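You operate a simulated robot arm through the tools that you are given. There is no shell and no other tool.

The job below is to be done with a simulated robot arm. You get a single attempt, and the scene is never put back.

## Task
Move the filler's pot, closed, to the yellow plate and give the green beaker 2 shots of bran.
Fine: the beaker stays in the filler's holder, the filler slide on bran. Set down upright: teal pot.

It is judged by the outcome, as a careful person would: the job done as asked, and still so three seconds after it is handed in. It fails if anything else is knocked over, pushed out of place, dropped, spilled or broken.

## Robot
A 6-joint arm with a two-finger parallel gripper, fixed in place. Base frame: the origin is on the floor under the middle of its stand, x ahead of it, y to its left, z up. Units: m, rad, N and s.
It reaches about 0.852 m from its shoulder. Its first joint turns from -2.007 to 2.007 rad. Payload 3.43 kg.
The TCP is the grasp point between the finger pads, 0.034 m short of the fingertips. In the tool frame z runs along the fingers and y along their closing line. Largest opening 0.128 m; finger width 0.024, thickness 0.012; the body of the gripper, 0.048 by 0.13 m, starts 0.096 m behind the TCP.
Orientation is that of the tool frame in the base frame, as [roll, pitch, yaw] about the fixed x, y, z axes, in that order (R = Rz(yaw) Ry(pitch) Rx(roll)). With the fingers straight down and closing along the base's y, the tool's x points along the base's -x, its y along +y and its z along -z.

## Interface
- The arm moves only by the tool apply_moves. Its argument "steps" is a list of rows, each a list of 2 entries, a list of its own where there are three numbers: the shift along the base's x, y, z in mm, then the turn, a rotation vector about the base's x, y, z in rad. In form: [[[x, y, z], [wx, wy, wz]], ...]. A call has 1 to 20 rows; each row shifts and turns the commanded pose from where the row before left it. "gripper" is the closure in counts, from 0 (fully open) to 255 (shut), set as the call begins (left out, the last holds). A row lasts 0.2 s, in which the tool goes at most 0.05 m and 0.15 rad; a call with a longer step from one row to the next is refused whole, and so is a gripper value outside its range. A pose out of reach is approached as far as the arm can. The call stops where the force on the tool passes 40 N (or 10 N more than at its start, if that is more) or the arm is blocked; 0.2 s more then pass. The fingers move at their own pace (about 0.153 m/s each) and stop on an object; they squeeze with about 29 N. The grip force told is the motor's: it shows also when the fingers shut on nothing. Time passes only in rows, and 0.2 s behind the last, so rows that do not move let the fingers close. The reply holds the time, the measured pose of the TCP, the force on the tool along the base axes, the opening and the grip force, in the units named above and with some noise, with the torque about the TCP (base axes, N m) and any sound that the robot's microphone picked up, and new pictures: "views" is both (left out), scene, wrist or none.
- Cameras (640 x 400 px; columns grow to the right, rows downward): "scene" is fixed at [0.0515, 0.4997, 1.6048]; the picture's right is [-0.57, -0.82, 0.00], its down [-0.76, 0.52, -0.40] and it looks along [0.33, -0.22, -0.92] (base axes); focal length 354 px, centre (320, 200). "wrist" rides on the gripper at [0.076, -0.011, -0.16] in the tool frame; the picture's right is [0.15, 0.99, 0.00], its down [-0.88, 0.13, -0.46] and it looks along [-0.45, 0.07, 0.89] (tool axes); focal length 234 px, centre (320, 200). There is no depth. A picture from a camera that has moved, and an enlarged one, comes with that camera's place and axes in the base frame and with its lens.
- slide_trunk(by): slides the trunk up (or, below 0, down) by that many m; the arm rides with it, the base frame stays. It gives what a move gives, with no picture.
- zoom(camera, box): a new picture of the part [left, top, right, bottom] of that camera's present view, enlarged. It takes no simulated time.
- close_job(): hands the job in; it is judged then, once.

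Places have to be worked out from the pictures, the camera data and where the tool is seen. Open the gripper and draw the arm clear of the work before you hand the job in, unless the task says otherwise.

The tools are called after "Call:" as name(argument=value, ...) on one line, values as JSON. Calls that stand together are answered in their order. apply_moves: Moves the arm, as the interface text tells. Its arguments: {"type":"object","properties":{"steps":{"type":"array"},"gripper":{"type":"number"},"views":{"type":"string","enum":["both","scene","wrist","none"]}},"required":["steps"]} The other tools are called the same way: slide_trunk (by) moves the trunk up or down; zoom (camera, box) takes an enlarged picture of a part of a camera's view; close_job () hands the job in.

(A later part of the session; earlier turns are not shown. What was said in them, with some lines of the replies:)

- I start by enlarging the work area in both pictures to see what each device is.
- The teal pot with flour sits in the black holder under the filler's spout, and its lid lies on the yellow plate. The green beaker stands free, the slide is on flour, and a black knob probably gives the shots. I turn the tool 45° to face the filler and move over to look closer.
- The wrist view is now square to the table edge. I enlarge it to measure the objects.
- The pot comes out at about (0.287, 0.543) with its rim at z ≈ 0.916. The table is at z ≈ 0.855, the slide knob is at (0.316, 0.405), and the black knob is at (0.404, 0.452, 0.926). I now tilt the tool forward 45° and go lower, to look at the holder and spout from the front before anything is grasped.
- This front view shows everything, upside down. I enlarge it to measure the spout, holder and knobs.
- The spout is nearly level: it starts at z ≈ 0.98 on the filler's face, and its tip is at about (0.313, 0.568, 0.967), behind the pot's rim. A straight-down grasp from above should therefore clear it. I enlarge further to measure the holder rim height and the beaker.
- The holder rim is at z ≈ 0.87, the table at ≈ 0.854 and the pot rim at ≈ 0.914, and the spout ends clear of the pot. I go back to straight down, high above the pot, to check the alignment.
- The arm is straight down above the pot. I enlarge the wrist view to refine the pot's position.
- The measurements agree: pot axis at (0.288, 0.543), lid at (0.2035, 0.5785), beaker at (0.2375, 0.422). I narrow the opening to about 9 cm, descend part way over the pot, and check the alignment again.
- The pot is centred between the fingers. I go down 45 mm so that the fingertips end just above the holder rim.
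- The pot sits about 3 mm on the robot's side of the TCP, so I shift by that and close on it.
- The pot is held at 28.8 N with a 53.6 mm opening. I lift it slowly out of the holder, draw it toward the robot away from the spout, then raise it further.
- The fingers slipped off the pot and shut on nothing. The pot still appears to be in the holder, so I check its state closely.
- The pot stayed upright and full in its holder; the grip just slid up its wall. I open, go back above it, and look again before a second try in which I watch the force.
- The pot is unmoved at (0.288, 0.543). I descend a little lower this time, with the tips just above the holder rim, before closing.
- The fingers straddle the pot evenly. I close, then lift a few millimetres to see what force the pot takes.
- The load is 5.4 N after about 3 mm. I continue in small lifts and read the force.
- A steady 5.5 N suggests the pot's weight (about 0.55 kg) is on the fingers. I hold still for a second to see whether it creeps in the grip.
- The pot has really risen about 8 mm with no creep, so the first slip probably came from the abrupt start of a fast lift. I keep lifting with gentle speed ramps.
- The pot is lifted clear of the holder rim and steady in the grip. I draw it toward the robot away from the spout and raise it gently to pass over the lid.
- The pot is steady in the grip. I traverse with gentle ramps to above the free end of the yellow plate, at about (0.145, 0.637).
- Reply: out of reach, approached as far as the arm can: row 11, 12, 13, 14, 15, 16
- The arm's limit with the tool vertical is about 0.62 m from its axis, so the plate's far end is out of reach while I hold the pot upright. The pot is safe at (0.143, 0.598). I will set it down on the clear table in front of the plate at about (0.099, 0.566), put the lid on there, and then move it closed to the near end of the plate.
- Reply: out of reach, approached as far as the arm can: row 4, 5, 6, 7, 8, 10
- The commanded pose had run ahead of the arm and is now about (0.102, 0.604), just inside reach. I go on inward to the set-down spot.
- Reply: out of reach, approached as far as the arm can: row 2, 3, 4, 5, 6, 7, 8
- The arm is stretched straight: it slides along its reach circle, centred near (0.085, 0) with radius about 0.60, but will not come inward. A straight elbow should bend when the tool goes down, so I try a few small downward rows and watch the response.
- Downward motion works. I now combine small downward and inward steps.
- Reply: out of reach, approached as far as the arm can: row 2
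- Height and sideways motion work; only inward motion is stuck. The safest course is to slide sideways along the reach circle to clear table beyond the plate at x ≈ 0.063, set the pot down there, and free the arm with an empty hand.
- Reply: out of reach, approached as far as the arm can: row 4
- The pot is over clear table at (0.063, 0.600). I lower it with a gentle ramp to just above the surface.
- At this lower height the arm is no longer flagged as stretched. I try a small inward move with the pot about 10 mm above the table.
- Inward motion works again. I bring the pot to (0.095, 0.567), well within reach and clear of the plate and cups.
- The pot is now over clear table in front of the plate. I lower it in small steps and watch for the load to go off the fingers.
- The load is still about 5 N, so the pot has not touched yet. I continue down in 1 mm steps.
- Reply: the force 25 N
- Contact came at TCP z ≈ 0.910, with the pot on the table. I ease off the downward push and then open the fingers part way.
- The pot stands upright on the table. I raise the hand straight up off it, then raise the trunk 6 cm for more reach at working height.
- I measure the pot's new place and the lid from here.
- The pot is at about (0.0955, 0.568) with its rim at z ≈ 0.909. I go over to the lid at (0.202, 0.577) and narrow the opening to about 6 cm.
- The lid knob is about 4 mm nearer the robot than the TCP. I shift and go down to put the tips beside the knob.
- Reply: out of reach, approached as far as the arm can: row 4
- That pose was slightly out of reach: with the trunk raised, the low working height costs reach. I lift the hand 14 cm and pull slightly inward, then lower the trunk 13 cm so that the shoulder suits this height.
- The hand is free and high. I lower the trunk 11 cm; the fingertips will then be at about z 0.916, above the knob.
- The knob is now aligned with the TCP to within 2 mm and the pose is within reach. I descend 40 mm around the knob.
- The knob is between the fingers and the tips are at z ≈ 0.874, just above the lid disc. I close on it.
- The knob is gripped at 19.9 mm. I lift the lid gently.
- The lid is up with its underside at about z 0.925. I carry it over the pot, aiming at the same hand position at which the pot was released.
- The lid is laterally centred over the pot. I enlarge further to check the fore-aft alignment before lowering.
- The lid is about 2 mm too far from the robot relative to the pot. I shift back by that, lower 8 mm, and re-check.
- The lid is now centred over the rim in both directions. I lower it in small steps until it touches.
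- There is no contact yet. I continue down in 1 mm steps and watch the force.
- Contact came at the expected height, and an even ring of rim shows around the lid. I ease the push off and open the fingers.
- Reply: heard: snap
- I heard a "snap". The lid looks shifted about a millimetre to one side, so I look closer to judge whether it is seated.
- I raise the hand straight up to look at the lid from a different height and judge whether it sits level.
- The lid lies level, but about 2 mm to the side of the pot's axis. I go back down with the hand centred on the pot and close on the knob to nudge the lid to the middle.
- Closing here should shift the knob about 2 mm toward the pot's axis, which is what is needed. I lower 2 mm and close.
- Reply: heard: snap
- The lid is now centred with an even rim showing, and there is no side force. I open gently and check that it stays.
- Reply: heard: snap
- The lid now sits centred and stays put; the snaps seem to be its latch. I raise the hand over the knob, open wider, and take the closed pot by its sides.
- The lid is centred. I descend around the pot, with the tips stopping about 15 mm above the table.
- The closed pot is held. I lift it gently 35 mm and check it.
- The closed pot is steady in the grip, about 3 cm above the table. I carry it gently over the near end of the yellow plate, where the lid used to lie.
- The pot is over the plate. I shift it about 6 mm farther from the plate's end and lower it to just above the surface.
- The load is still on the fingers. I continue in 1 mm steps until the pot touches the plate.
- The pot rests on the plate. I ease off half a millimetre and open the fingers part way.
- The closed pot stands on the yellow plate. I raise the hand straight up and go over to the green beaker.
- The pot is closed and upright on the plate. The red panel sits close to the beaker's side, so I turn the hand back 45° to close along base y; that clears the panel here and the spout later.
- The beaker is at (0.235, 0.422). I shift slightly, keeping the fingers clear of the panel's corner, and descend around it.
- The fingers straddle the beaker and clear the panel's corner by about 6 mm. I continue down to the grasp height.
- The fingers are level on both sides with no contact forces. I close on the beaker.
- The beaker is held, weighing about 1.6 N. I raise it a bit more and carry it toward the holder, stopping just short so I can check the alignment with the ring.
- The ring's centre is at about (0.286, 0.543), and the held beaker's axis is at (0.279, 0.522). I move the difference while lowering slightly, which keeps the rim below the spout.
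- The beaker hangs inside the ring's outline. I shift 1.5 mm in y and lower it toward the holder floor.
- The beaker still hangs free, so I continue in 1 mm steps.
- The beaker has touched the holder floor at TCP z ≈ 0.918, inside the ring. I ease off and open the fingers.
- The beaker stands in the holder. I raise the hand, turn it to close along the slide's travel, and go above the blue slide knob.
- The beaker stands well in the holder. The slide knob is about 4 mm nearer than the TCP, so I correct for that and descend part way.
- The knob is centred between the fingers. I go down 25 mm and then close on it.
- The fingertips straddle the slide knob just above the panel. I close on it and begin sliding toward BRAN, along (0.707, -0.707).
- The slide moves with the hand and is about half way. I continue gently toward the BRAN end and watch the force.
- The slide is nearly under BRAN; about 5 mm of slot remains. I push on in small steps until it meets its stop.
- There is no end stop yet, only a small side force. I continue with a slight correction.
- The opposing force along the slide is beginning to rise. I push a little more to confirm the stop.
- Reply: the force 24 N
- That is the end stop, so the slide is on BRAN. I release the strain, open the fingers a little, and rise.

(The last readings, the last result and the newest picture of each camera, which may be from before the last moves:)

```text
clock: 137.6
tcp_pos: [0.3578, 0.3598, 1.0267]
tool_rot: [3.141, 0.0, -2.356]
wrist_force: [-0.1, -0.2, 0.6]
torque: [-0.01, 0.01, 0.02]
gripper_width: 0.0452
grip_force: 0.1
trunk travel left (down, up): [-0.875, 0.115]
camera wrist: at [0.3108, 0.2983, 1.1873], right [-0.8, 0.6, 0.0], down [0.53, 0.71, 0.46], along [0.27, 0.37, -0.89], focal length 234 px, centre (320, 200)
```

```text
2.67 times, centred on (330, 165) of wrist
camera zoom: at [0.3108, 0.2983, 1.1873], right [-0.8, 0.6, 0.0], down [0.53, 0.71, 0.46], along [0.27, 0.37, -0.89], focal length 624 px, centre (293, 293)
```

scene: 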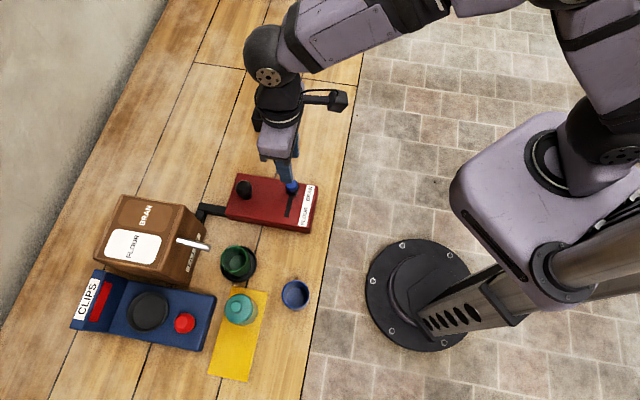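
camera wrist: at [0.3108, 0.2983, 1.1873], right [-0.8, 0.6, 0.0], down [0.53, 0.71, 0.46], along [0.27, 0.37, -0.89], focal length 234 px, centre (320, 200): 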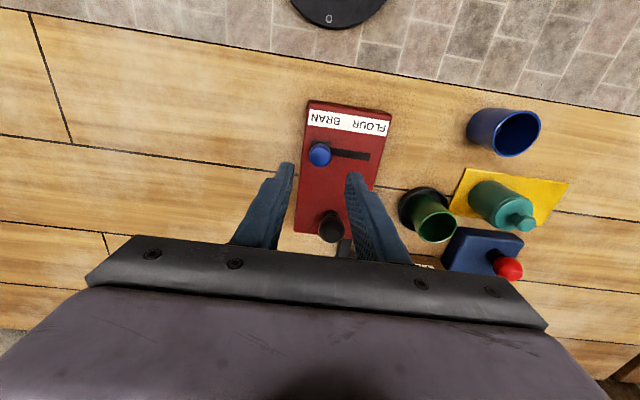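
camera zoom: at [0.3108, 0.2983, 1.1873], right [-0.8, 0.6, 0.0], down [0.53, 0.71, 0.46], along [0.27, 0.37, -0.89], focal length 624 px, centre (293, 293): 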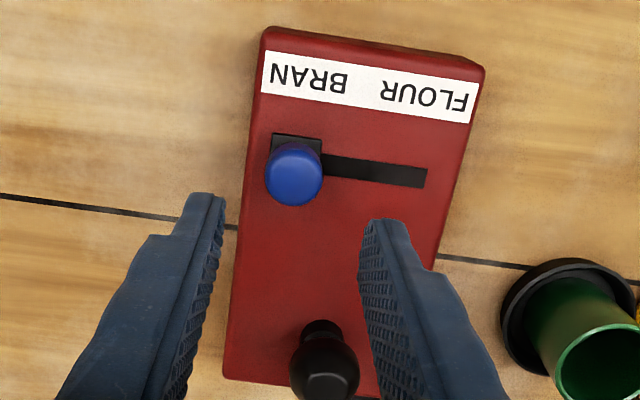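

The slide is on BRAN. I move above the black knob to see how it works and where its top is.

Call:
apply_moves(steps=[[[3, 6, 2], [0, 0, 0]], [[7, 14, 4], [0, 0, 0]], [[9, 18, 4], [0, 0, 0]], [[9, 18, 0], [0, 0, 0]], [[8, 17, 0], [0, 0, 0]], [[5, 11, 0], [0, 0, 0]], [[2, 4, 0], [0, 0, 0]], [[0, 0, 0], [0, 0, 0]]], views="both")

Call:
zoom(camera="wrist", box=[260, 90, 380, 190])

Call:
zoom(camera="scene", box=[190, 160, 330, 290])

```text
clock: 139.4
tcp_pos: [0.3998, 0.4471, 1.0385]
tool_rot: [3.141, 0.001, -2.356]
wrist_force: [-0.8, 0.5, 0.0]
torque: [0.0, -0.02, 0.0]
gripper_width: 0.0452
grip_force: 0.0
trunk travel left (down, up): [-0.875, 0.115]
camera wrist: at [0.3531, 0.3854, 1.1985], right [-0.8, 0.6, 0.0], down [0.53, 0.71, 0.46], along [0.27, 0.37, -0.89], focal length 234 px, centre (320, 200)
```

scene: 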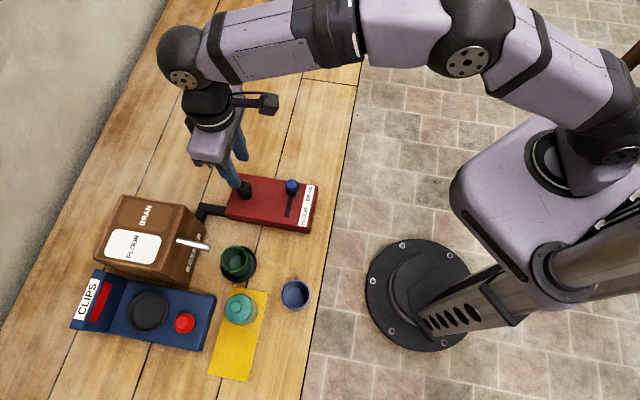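
wrist: 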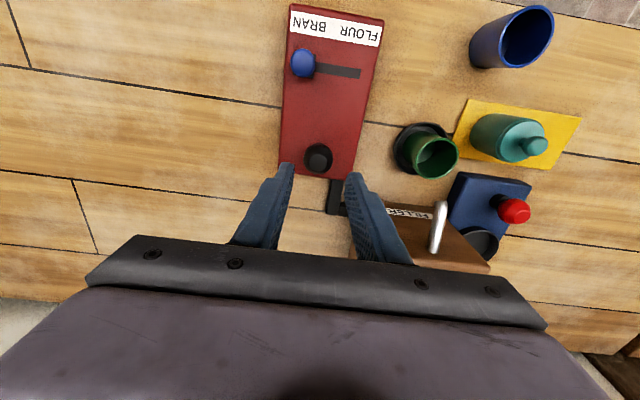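

```text
4.00 times, centred on (320, 140) of wrist
camera zoom: at [0.3531, 0.3854, 1.1985], right [-0.8, 0.6, 0.0], down [0.53, 0.71, 0.46], along [0.27, 0.37, -0.89], focal length 937 px, centre (320, 440)
```

zoom: 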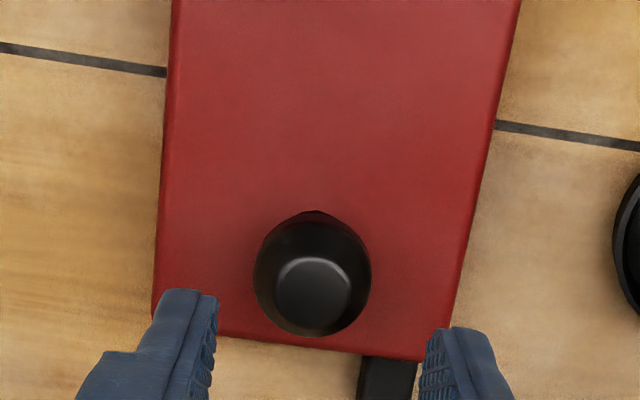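

```text
3.08 times, centred on (260, 225) of scene
camera zoom: at [0.0515, 0.4997, 1.6048], right [-0.57, -0.82, 0.0], down [-0.76, 0.52, -0.4], along [0.33, -0.22, -0.92], focal length 1088 px, centre (505, 123)
```

zoom: 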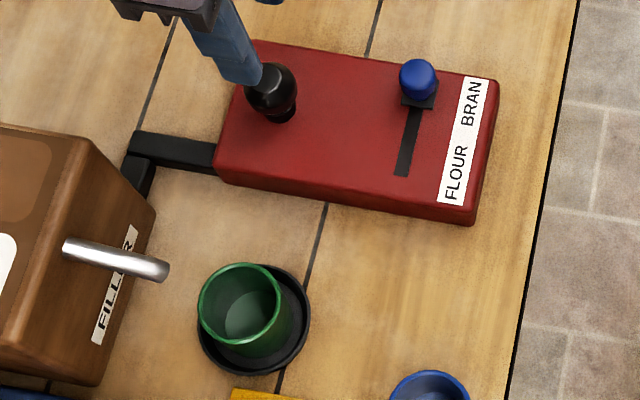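

The knob's head is round, with a flat top at about (0.403, 0.450) and no slot around its stem, so it looks like a push plunger. I close the fingers, centre over it, and come down to just above.

Call:
apply_moves(steps=[[[1.5, 0.8, 0], [0, 0, 0]], [[1.5, 0.8, -5], [0, 0, 0]], [[0, 0, -12], [0, 0, 0]], [[0, 0, -15], [0, 0, 0]], [[0, 0, -12], [0, 0, 0]], [[0, 0, -5], [0, 0, 0]], [[0, 0, 0], [0, 0, 0]]], gripper=255, views="both")

Call:
zoom(camera="wrist", box=[260, 110, 380, 220])

Call:
zoom(camera="scene", box=[190, 140, 330, 270])

```text
clock: 141.0
tcp_pos: [0.4037, 0.4489, 0.9888]
tool_rot: [-3.14, 0.0, -2.357]
wrist_force: [0.9, -0.3, 0.0]
torque: [0.0, 0.01, 0.02]
gripper_width: 0.0
grip_force: 29.1
trunk travel left (down, up): [-0.875, 0.115]
camera wrist: at [0.3572, 0.3878, 1.1494], right [-0.8, 0.6, 0.0], down [0.53, 0.71, 0.46], along [0.27, 0.37, -0.89], focal length 234 px, centre (320, 200)
```

scene: 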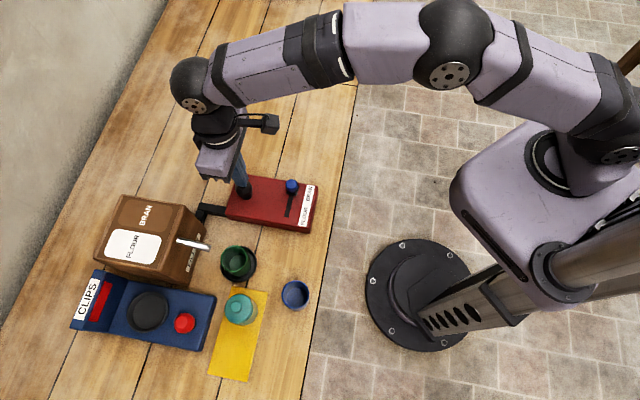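
wrist: 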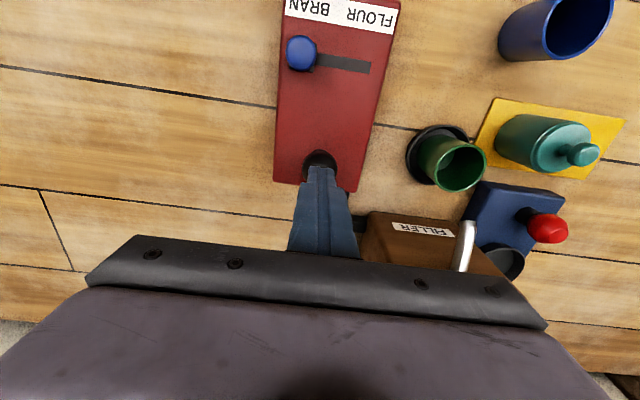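

```text
3.64 times, centred on (320, 165) of wrist
camera zoom: at [0.3572, 0.3878, 1.1494], right [-0.8, 0.6, 0.0], down [0.53, 0.71, 0.46], along [0.27, 0.37, -0.89], focal length 852 px, centre (320, 327)
```

zoom: 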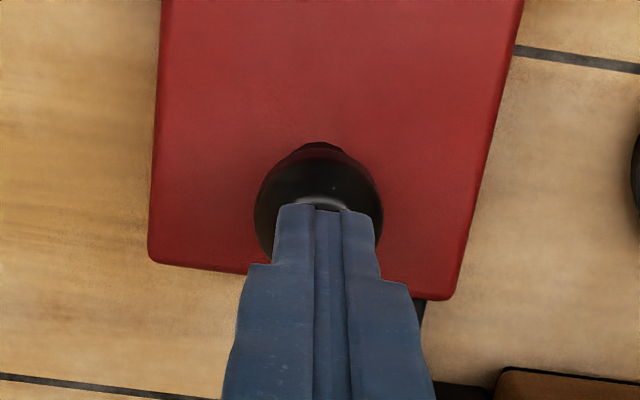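

```text
3.08 times, centred on (260, 205) of scene
camera zoom: at [0.0515, 0.4997, 1.6048], right [-0.57, -0.82, 0.0], down [-0.76, 0.52, -0.4], along [0.33, -0.22, -0.92], focal length 1088 px, centre (505, 185)
```

zoom: 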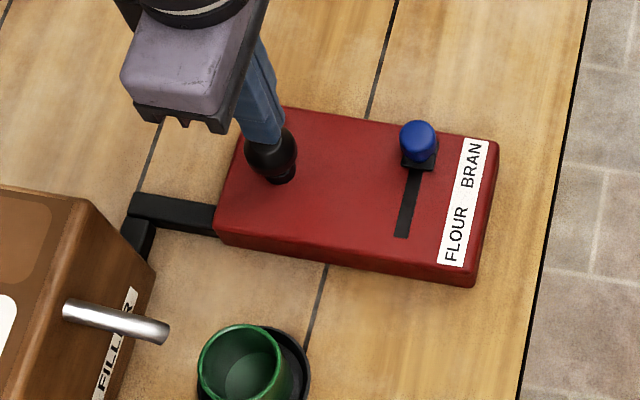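

The closed fingertips are just above the knob. I press down in small steps, watching force and sound.

Call:
apply_moves(steps=[[[0, 0, -3], [0, 0, 0]], [[0, 0, -3], [0, 0, 0]], [[0, 0, -2], [0, 0, 0]]], views="none")

Call:
apply_moves(steps=[[[0, 0, -1], [0, 0, 0]], [[0, 0, -1], [0, 0, 0]]], views="none")

Call:
apply_moves(steps=[[[0, 0, -1], [0, 0, 0]], [[0, 0, -1], [0, 0, 0]]], views="none")

```text
clock: 141.8
tcp_pos: [0.4036, 0.45, 0.9828]
tool_rot: [-3.142, 0.002, -2.355]
wrist_force: [-0.2, 0.3, 0.5]
torque: [0.02, 0.0, -0.01]
gripper_width: 0.0003
grip_force: 29.4
trunk travel left (down, up): [-0.875, 0.115]
```

```text
clock: 142.4
tcp_pos: [0.4026, 0.4483, 0.9814]
tool_rot: [3.141, -0.001, -2.356]
wrist_force: [0.7, -0.3, 0.1]
torque: [0.0, 0.01, -0.04]
gripper_width: 0.0
grip_force: 28.9
trunk travel left (down, up): [-0.875, 0.115]
```

```text
clock: 143.0
tcp_pos: [0.4028, 0.4505, 0.9782]
tool_rot: [3.141, 0.0, -2.357]
wrist_force: [-0.7, 0.1, 0.1]
torque: [-0.02, 0.0, 0.02]
gripper_width: 0.0002
grip_force: 29.0
trunk travel left (down, up): [-0.875, 0.115]
```

Call:
apply_moves(steps=[[[0, 0, -1], [0, 0, 0]], [[0, 0, -1], [0, 0, 0]]], views="none")

Call:
apply_moves(steps=[[[0, 0, -1], [0, 0, 0]], [[0, 0, -1], [0, 0, 0]]], views="none")

Call:
apply_moves(steps=[[[0, 0, -1], [0, 0, 0]], [[0, 0, 0], [0, 0, 0]]], views="none")

```text
clock: 143.6
tcp_pos: [0.4039, 0.4503, 0.9757]
tool_rot: [3.14, 0.0, -2.355]
wrist_force: [0.6, -0.1, 0.0]
torque: [-0.05, 0.01, 0.0]
gripper_width: 0.0
grip_force: 29.0
trunk travel left (down, up): [-0.875, 0.115]
```

```text
clock: 144.2
tcp_pos: [0.4038, 0.45, 0.9736]
tool_rot: [-3.141, -0.001, -2.356]
wrist_force: [-0.4, 0.7, 0.0]
torque: [0.01, -0.03, 0.04]
gripper_width: 0.0001
grip_force: 28.8
trunk travel left (down, up): [-0.875, 0.115]
```

```text
clock: 144.8
tcp_pos: [0.4032, 0.4497, 0.9727]
tool_rot: [-3.141, 0.0, -2.357]
wrist_force: [-0.6, -0.2, 0.8]
torque: [-0.01, 0.01, 0.03]
gripper_width: 0.0
grip_force: 29.0
trunk travel left (down, up): [-0.875, 0.115]
```

There is no contact yet with the tips at z ≈ 0.939. I continue in 1 mm steps.

Call:
apply_moves(steps=[[[0, 0, -1], [0, 0, 0]], [[0, 0, 0], [0, 0, 0]]], views="none")

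Call:
apply_moves(steps=[[[0, 0, -1], [0, 0, 0]], [[0, 0, 0], [0, 0, 0]]], views="none")

Call:
apply_moves(steps=[[[0, 0, -1], [0, 0, 0]], [[0, 0, 0], [0, 0, 0]]], views="wrist")

Call:
zoom(camera="wrist", box=[260, 110, 380, 220])

```text
clock: 145.4
tcp_pos: [0.4035, 0.4492, 0.9714]
tool_rot: [-3.141, 0.001, -2.355]
wrist_force: [0.4, 0.6, 1.9]
torque: [0.04, -0.04, -0.05]
gripper_width: 0.0
grip_force: 29.0
trunk travel left (down, up): [-0.875, 0.115]
```

```text
clock: 146.0
tcp_pos: [0.4027, 0.4483, 0.9704]
tool_rot: [3.141, 0.0, -2.357]
wrist_force: [1.3, -0.2, 2.7]
torque: [-0.01, -0.01, 0.01]
gripper_width: 0.0
grip_force: 29.0
trunk travel left (down, up): [-0.875, 0.115]
```

```text
clock: 146.6
tcp_pos: [0.4028, 0.4482, 0.9697]
tool_rot: [3.14, -0.002, -2.354]
wrist_force: [2.1, 0.1, 3.0]
torque: [0.0, -0.01, 0.0]
gripper_width: 0.0
grip_force: 29.0
trunk travel left (down, up): [-0.875, 0.115]
camera wrist: at [0.3565, 0.3869, 1.1291], right [-0.8, 0.6, 0.0], down [0.53, 0.71, 0.46], along [0.27, 0.37, -0.89], focal length 234 px, centre (320, 200)
```

wrist: 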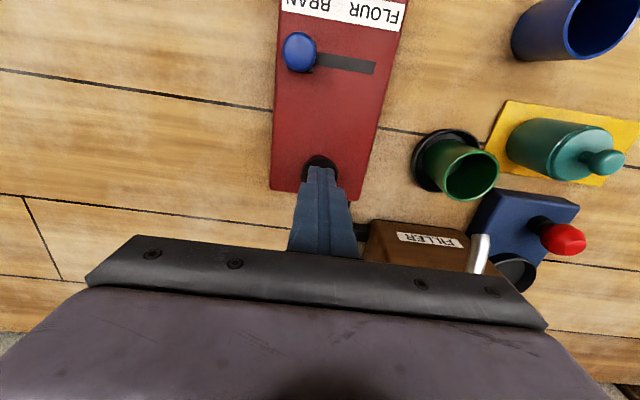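

```text
3.64 times, centred on (320, 165) of wrist
camera zoom: at [0.3565, 0.3869, 1.1291], right [-0.8, 0.6, 0.0], down [0.53, 0.71, 0.46], along [0.27, 0.37, -0.89], focal length 852 px, centre (320, 327)
```

zoom: 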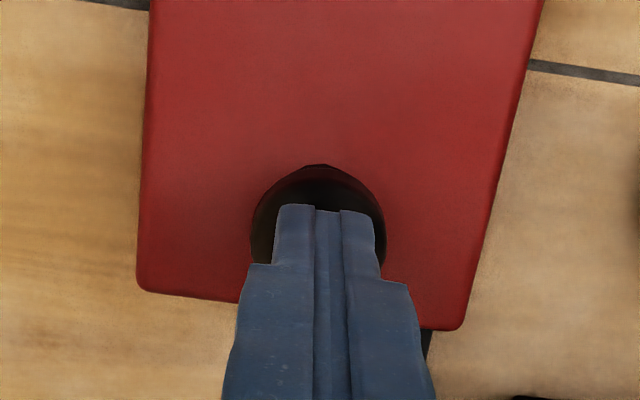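

Contact came at TCP z ≈ 0.972 and the force rises softly, so the knob is a spring plunger. I press on in small steps and listen for the shot.

Call:
apply_moves(steps=[[[0, 0, -1], [0, 0, 0]], [[0, 0, -1], [0, 0, 0]]], views="none")

Call:
apply_moves(steps=[[[0, 0, -1], [0, 0, 0]], [[0, 0, -1], [0, 0, 0]]], views="none")

Call:
apply_moves(steps=[[[0, 0, -1], [0, 0, 0]], [[0, 0, -1], [0, 0, 0]]], views="none")

```text
clock: 147.2
tcp_pos: [0.4021, 0.4486, 0.9676]
tool_rot: [3.141, 0.0, -2.358]
wrist_force: [0.1, -0.4, 3.4]
torque: [0.08, -0.06, -0.01]
gripper_width: 0.0001
grip_force: 29.1
trunk travel left (down, up): [-0.875, 0.115]
```

```text
clock: 147.8
tcp_pos: [0.4033, 0.45, 0.9653]
tool_rot: [3.141, 0.003, -2.357]
wrist_force: [-0.1, 1.7, 4.7]
torque: [0.01, -0.06, 0.0]
gripper_width: 0.0001
grip_force: 29.3
trunk travel left (down, up): [-0.875, 0.115]
heard: click
```

```text
clock: 148.4
tcp_pos: [0.4019, 0.4478, 0.9644]
tool_rot: [-3.14, 0.001, -2.355]
wrist_force: [0.5, 0.3, 6.5]
torque: [0.01, -0.07, 0.03]
gripper_width: 0.0004
grip_force: 28.9
trunk travel left (down, up): [-0.875, 0.115]
```

A click was heard at about 6 mm of travel. I look at the beaker before releasing.

Call:
apply_moves(steps=[[[0, 0, 0], [0, 0, 0]]], views="both")

Call:
zoom(camera="scene", box=[200, 225, 280, 295])

Call:
zoom(camera="wrist", box=[390, 110, 530, 230])

```text
clock: 148.8
tcp_pos: [0.4031, 0.4492, 0.9635]
tool_rot: [3.141, 0.002, -2.358]
wrist_force: [2.1, 1.2, 6.1]
torque: [0.02, -0.07, -0.02]
gripper_width: 0.0
grip_force: 29.2
trunk travel left (down, up): [-0.875, 0.115]
camera wrist: at [0.3564, 0.3868, 1.1232], right [-0.8, 0.6, 0.0], down [0.53, 0.71, 0.46], along [0.27, 0.37, -0.89], focal length 234 px, centre (320, 200)
```

scene: 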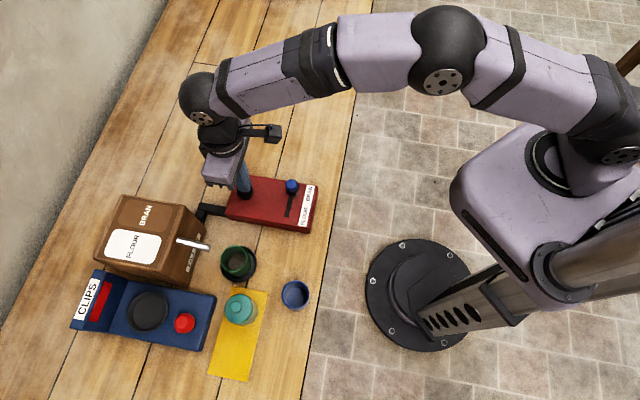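
wrist: 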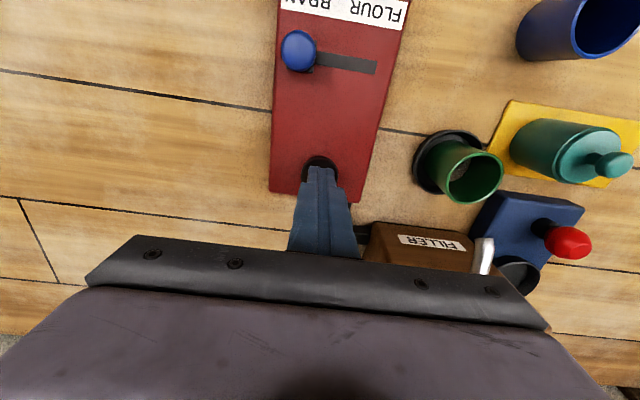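

```text
5.71 times, centred on (240, 260) of scene
camera zoom: at [0.0515, 0.4997, 1.6048], right [-0.57, -0.82, 0.0], down [-0.76, 0.52, -0.4], along [0.33, -0.22, -0.92], focal length 2021 px, centre (777, -143)
```

zoom: 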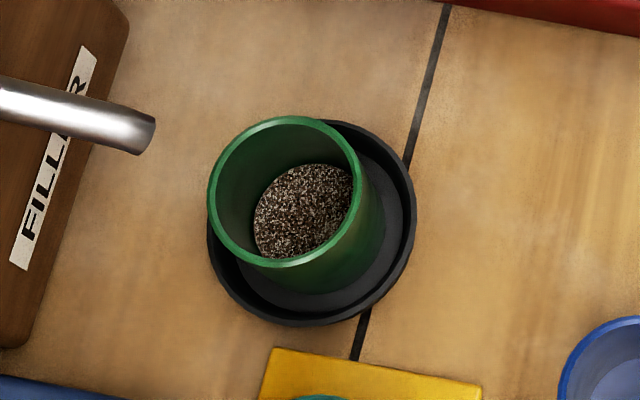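

```text
3.33 times, centred on (460, 170) of wrist
camera zoom: at [0.3564, 0.3868, 1.1232], right [-0.8, 0.6, 0.0], down [0.53, 0.71, 0.46], along [0.27, 0.37, -0.89], focal length 781 px, centre (-147, 300)
```

zoom: 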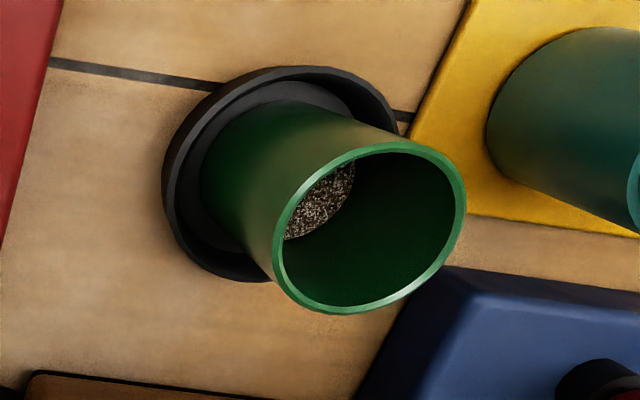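

One shot of bran is in the beaker. I release the plunger fully, let it return, and check.

Call:
apply_moves(steps=[[[0, 0, 2], [0, 0, 0]], [[0, 0, 4], [0, 0, 0]], [[0, 0, 5], [0, 0, 0]], [[0, 0, 4], [0, 0, 0]], [[0, 0, 0], [0, 0, 0]], [[0, 0, 0], [0, 0, 0]]], views="both")

Call:
zoom(camera="scene", box=[200, 225, 280, 295])

Call:
zoom(camera="wrist", box=[260, 110, 380, 220])

```text
clock: 150.2
tcp_pos: [0.4029, 0.4488, 0.978]
tool_rot: [3.141, 0.001, -2.357]
wrist_force: [0.2, 0.1, -0.8]
torque: [0.03, 0.0, 0.02]
gripper_width: 0.0
grip_force: 29.4
trunk travel left (down, up): [-0.875, 0.115]
camera wrist: at [0.3566, 0.3874, 1.1382], right [-0.8, 0.6, 0.0], down [0.53, 0.71, 0.46], along [0.27, 0.37, -0.89], focal length 234 px, centre (320, 200)
```

scene: 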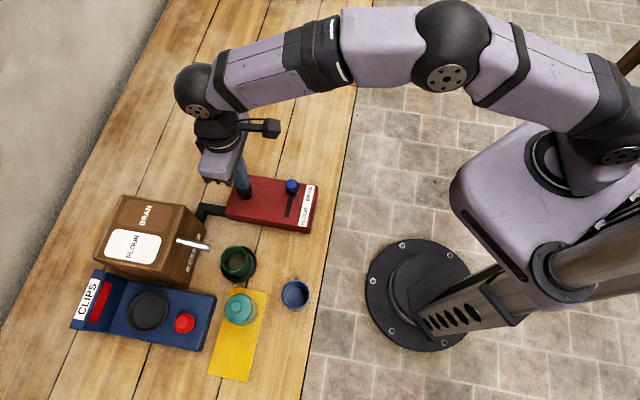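
wrist: 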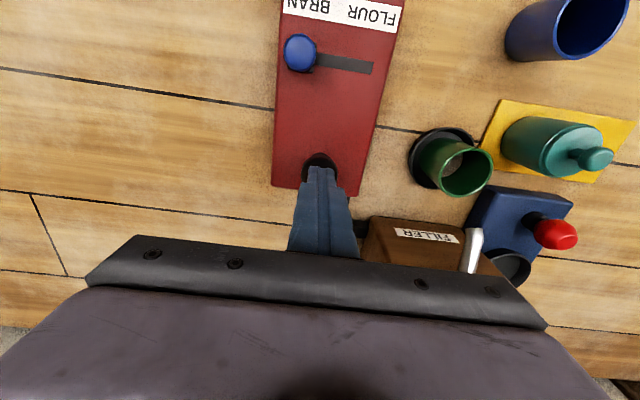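

```text
5.71 times, centred on (240, 260) of scene
camera zoom: at [0.0515, 0.4997, 1.6048], right [-0.57, -0.82, 0.0], down [-0.76, 0.52, -0.4], along [0.33, -0.22, -0.92], focal length 2021 px, centre (777, -143)
```

zoom: 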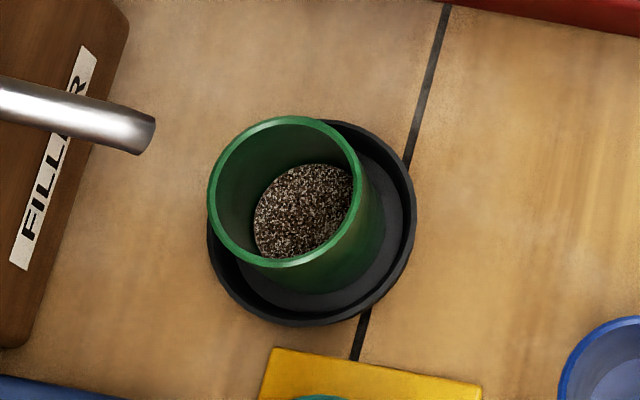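

```text
3.64 times, centred on (320, 165) of wrist
camera zoom: at [0.3566, 0.3874, 1.1382], right [-0.8, 0.6, 0.0], down [0.53, 0.71, 0.46], along [0.27, 0.37, -0.89], focal length 852 px, centre (320, 327)
```

zoom: 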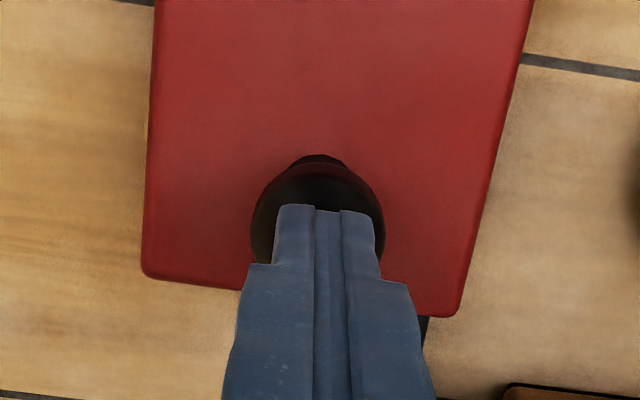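

The plunger has returned and no further bran fell. I press a second time, again stepping until the click.

Call:
apply_moves(steps=[[[0, 0, -2], [0, 0, 0]], [[0, 0, -3], [0, 0, 0]], [[0, 0, -3], [0, 0, 0]], [[0, 0, -2], [0, 0, 0]]], views="none")

Call:
apply_moves(steps=[[[0, 0, -1], [0, 0, 0]], [[0, 0, 0], [0, 0, 0]]], views="none")

```text
clock: 151.2
tcp_pos: [0.4035, 0.4488, 0.968]
tool_rot: [3.142, 0.001, -2.357]
wrist_force: [0.2, 0.3, 2.4]
torque: [0.03, -0.01, 0.03]
gripper_width: 0.0
grip_force: 28.2
trunk travel left (down, up): [-0.875, 0.115]
```

```text
clock: 151.8
tcp_pos: [0.4032, 0.4493, 0.9667]
tool_rot: [-3.14, 0.003, -2.356]
wrist_force: [0.7, 0.4, 4.5]
torque: [0.08, -0.03, -0.02]
gripper_width: 0.0002
grip_force: 28.7
trunk travel left (down, up): [-0.875, 0.115]
```

Call:
apply_moves(steps=[[[0, 0, -1], [0, 0, 0]], [[0, 0, 0], [0, 0, 0]]], views="none")

```text
clock: 152.4
tcp_pos: [0.4027, 0.4488, 0.9664]
tool_rot: [-3.141, 0.0, -2.356]
wrist_force: [-0.2, 1.7, 4.9]
torque: [0.04, -0.06, 0.01]
gripper_width: 0.0
grip_force: 28.4
trunk travel left (down, up): [-0.875, 0.115]
heard: click
```

A second click was heard. I release the plunger straight up at once and check the beaker.

Call:
apply_moves(steps=[[[0, 0, 3], [0, 0, 0]], [[0, 0, 6], [0, 0, 0]], [[0, 0, 10], [0, 0, 0]], [[0, 0, 15], [0, 0, 0]], [[0, 0, 20], [0, 0, 0]], [[0, 0, 20], [0, 0, 0]], [[0, 0, 0], [0, 0, 0]]], views="both")

Call:
zoom(camera="scene", box=[200, 225, 280, 295])

Call:
zoom(camera="scene", box=[190, 160, 330, 290])

```text
clock: 154.0
tcp_pos: [0.4044, 0.4508, 1.0417]
tool_rot: [-3.141, 0.0, -2.356]
wrist_force: [-0.5, 0.4, 0.8]
torque: [-0.01, 0.06, 0.02]
gripper_width: 0.0003
grip_force: 28.7
trunk travel left (down, up): [-0.875, 0.115]
camera wrist: at [0.3581, 0.3887, 1.2015], right [-0.8, 0.6, 0.0], down [0.53, 0.71, 0.46], along [0.27, 0.37, -0.89], focal length 234 px, centre (320, 200)
```

scene: 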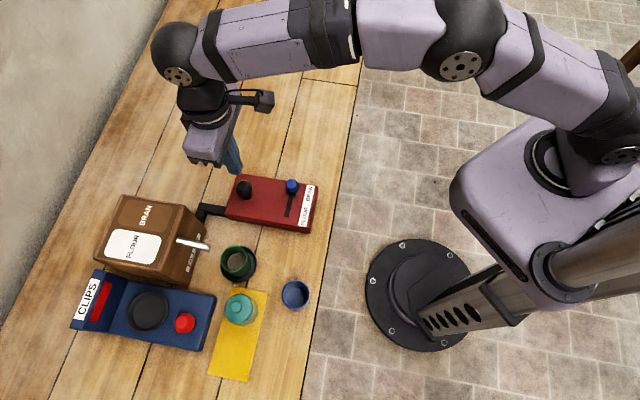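
wrist: 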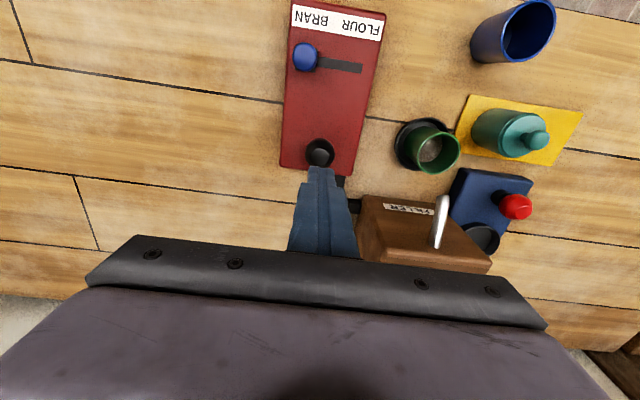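

```text
5.71 times, centred on (240, 260) of scene
camera zoom: at [0.0515, 0.4997, 1.6048], right [-0.57, -0.82, 0.0], down [-0.76, 0.52, -0.4], along [0.33, -0.22, -0.92], focal length 2021 px, centre (777, -143)
```

zoom: 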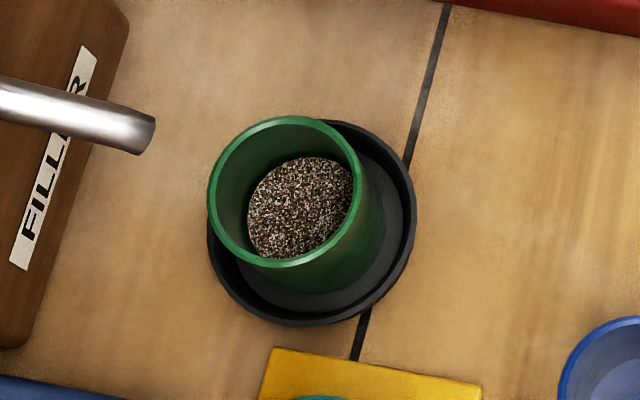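

```text
3.08 times, centred on (260, 225) of scene
camera zoom: at [0.0515, 0.4997, 1.6048], right [-0.57, -0.82, 0.0], down [-0.76, 0.52, -0.4], along [0.33, -0.22, -0.92], focal length 1088 px, centre (505, 123)
```

zoom: 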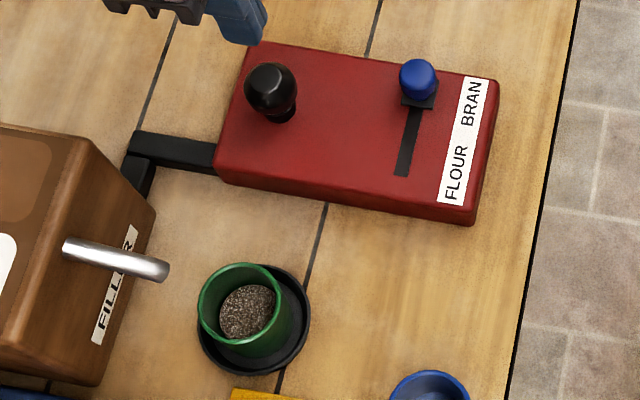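

The bran level rose with the second shot, the slide is on BRAN and the beaker is in the holder. I open the gripper and draw the arm up and back, clear of the work, then check everything once more.

Call:
apply_moves(steps=[[[0, 0, 20], [0, 0, 0]], [[0, 0, 30], [0, 0, 0]], [[0, 0, 35], [0, 0, 0]], [[-5, -10, 30], [0, 0, 0]], [[-15, -20, 15], [0, 0, 0]], [[-20, -25, 5], [0, 0, 0]], [[-22, -28, 0], [0, 0, 0]], [[-22, -28, 0], [0, 0, 0]], [[-22, -28, 0], [0, 0, 0]], [[-20, -20, 0], [0, 0, 0]], [[-10, -10, 0], [0, 0, 0]], [[0, 0, 0], [0, 0, 0]]], gripper=0, views="both")

Call:
zoom(camera="scene", box=[60, 170, 340, 390])

Call:
zoom(camera="scene", box=[200, 270, 280, 350])

```text
clock: 156.6
tcp_pos: [0.265, 0.28, 1.1739]
tool_rot: [-3.14, -0.001, -2.356]
wrist_force: [0.5, 1.0, 0.5]
torque: [0.0, 0.01, -0.02]
gripper_width: 0.128
grip_force: 0.1
trunk travel left (down, up): [-0.875, 0.115]
camera wrist: at [0.2197, 0.2189, 1.3341], right [-0.8, 0.6, 0.0], down [0.53, 0.71, 0.46], along [0.27, 0.37, -0.89], focal length 234 px, centre (320, 200)
```

scene: 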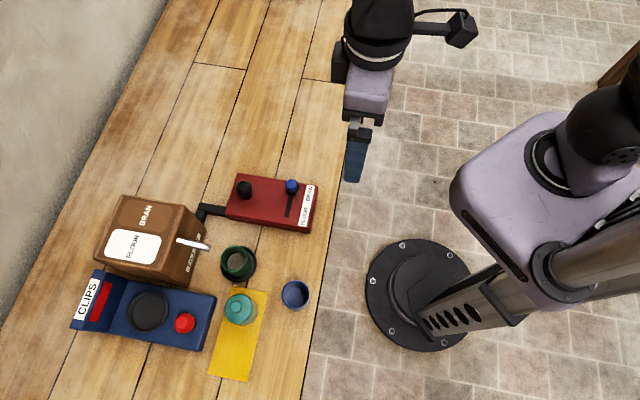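
wrist: 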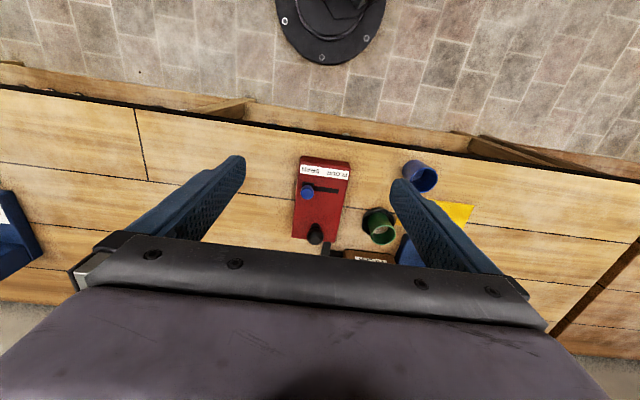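

```text
1.82 times, centred on (200, 280) of scene
camera zoom: at [0.0515, 0.4997, 1.6048], right [-0.57, -0.82, 0.0], down [-0.76, 0.52, -0.4], along [0.33, -0.22, -0.92], focal length 643 px, centre (538, 54)
```

zoom: 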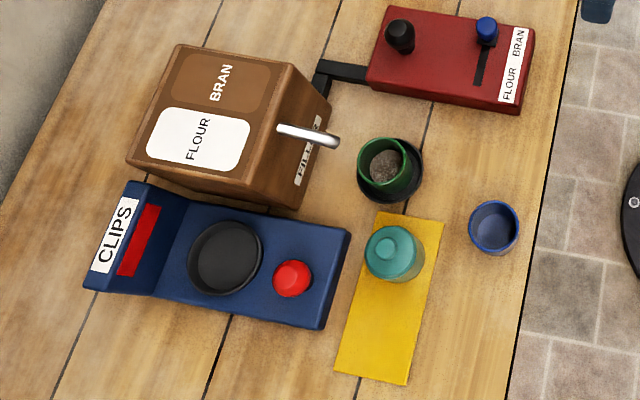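

```text
5.00 times, centred on (240, 310) of scene
camera zoom: at [0.0515, 0.4997, 1.6048], right [-0.57, -0.82, 0.0], down [-0.76, 0.52, -0.4], along [0.33, -0.22, -0.92], focal length 1769 px, centre (720, -350)
```

zoom: 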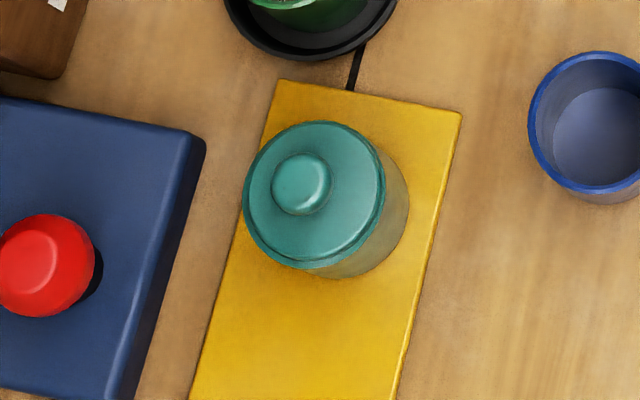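

Final check: the closed pot stands upright on the yellow plate and the beaker with two shots of bran is in the holder. The slide is on BRAN, everything else is in its place, and the arm is clear with the gripper open. I hand the job in.

Call:
close_job()

```text
The job is handed in.
```

I moved the teal pot, closed, to the yellow plate and gave the green beaker 2 shots of bran. The job is handed in; I haven't seen the verdict.

- **Teal pot:** it stands upright on the near end of the yellow plate with its lid on. The far end of the plate was out of reach for a straight-down grip.
- **Green beaker:** it is in the filler's holder. I heard one click per press, and the bran level rose both times.
- **Filler slide:** it is on BRAN, pushed to its end stop.
- **Everything else:** the last pictures show the blue cup, the CLIPS device and the red panel where they were, and nothing spilled. The gripper is open and the arm is drawn back.

Some things happened on the way:

- **First grip slipped:** my first grip slid off the pot while lifting. The pot stayed upright in the holder and nothing spilled.
- **Set down on the table:** because of the reach limit, I first set the pot on the table in front of the plate. I put the lid on there, then moved the closed pot onto the plate.
- **Lid nudged:** the lid first sat about 2 mm off centre, so I nudged it back. It looked centred after that.
- **Snap sounds:** I heard a "snap" when releasing and when regripping the lid. I took it for the lid catching on the pot, but could not confirm that.
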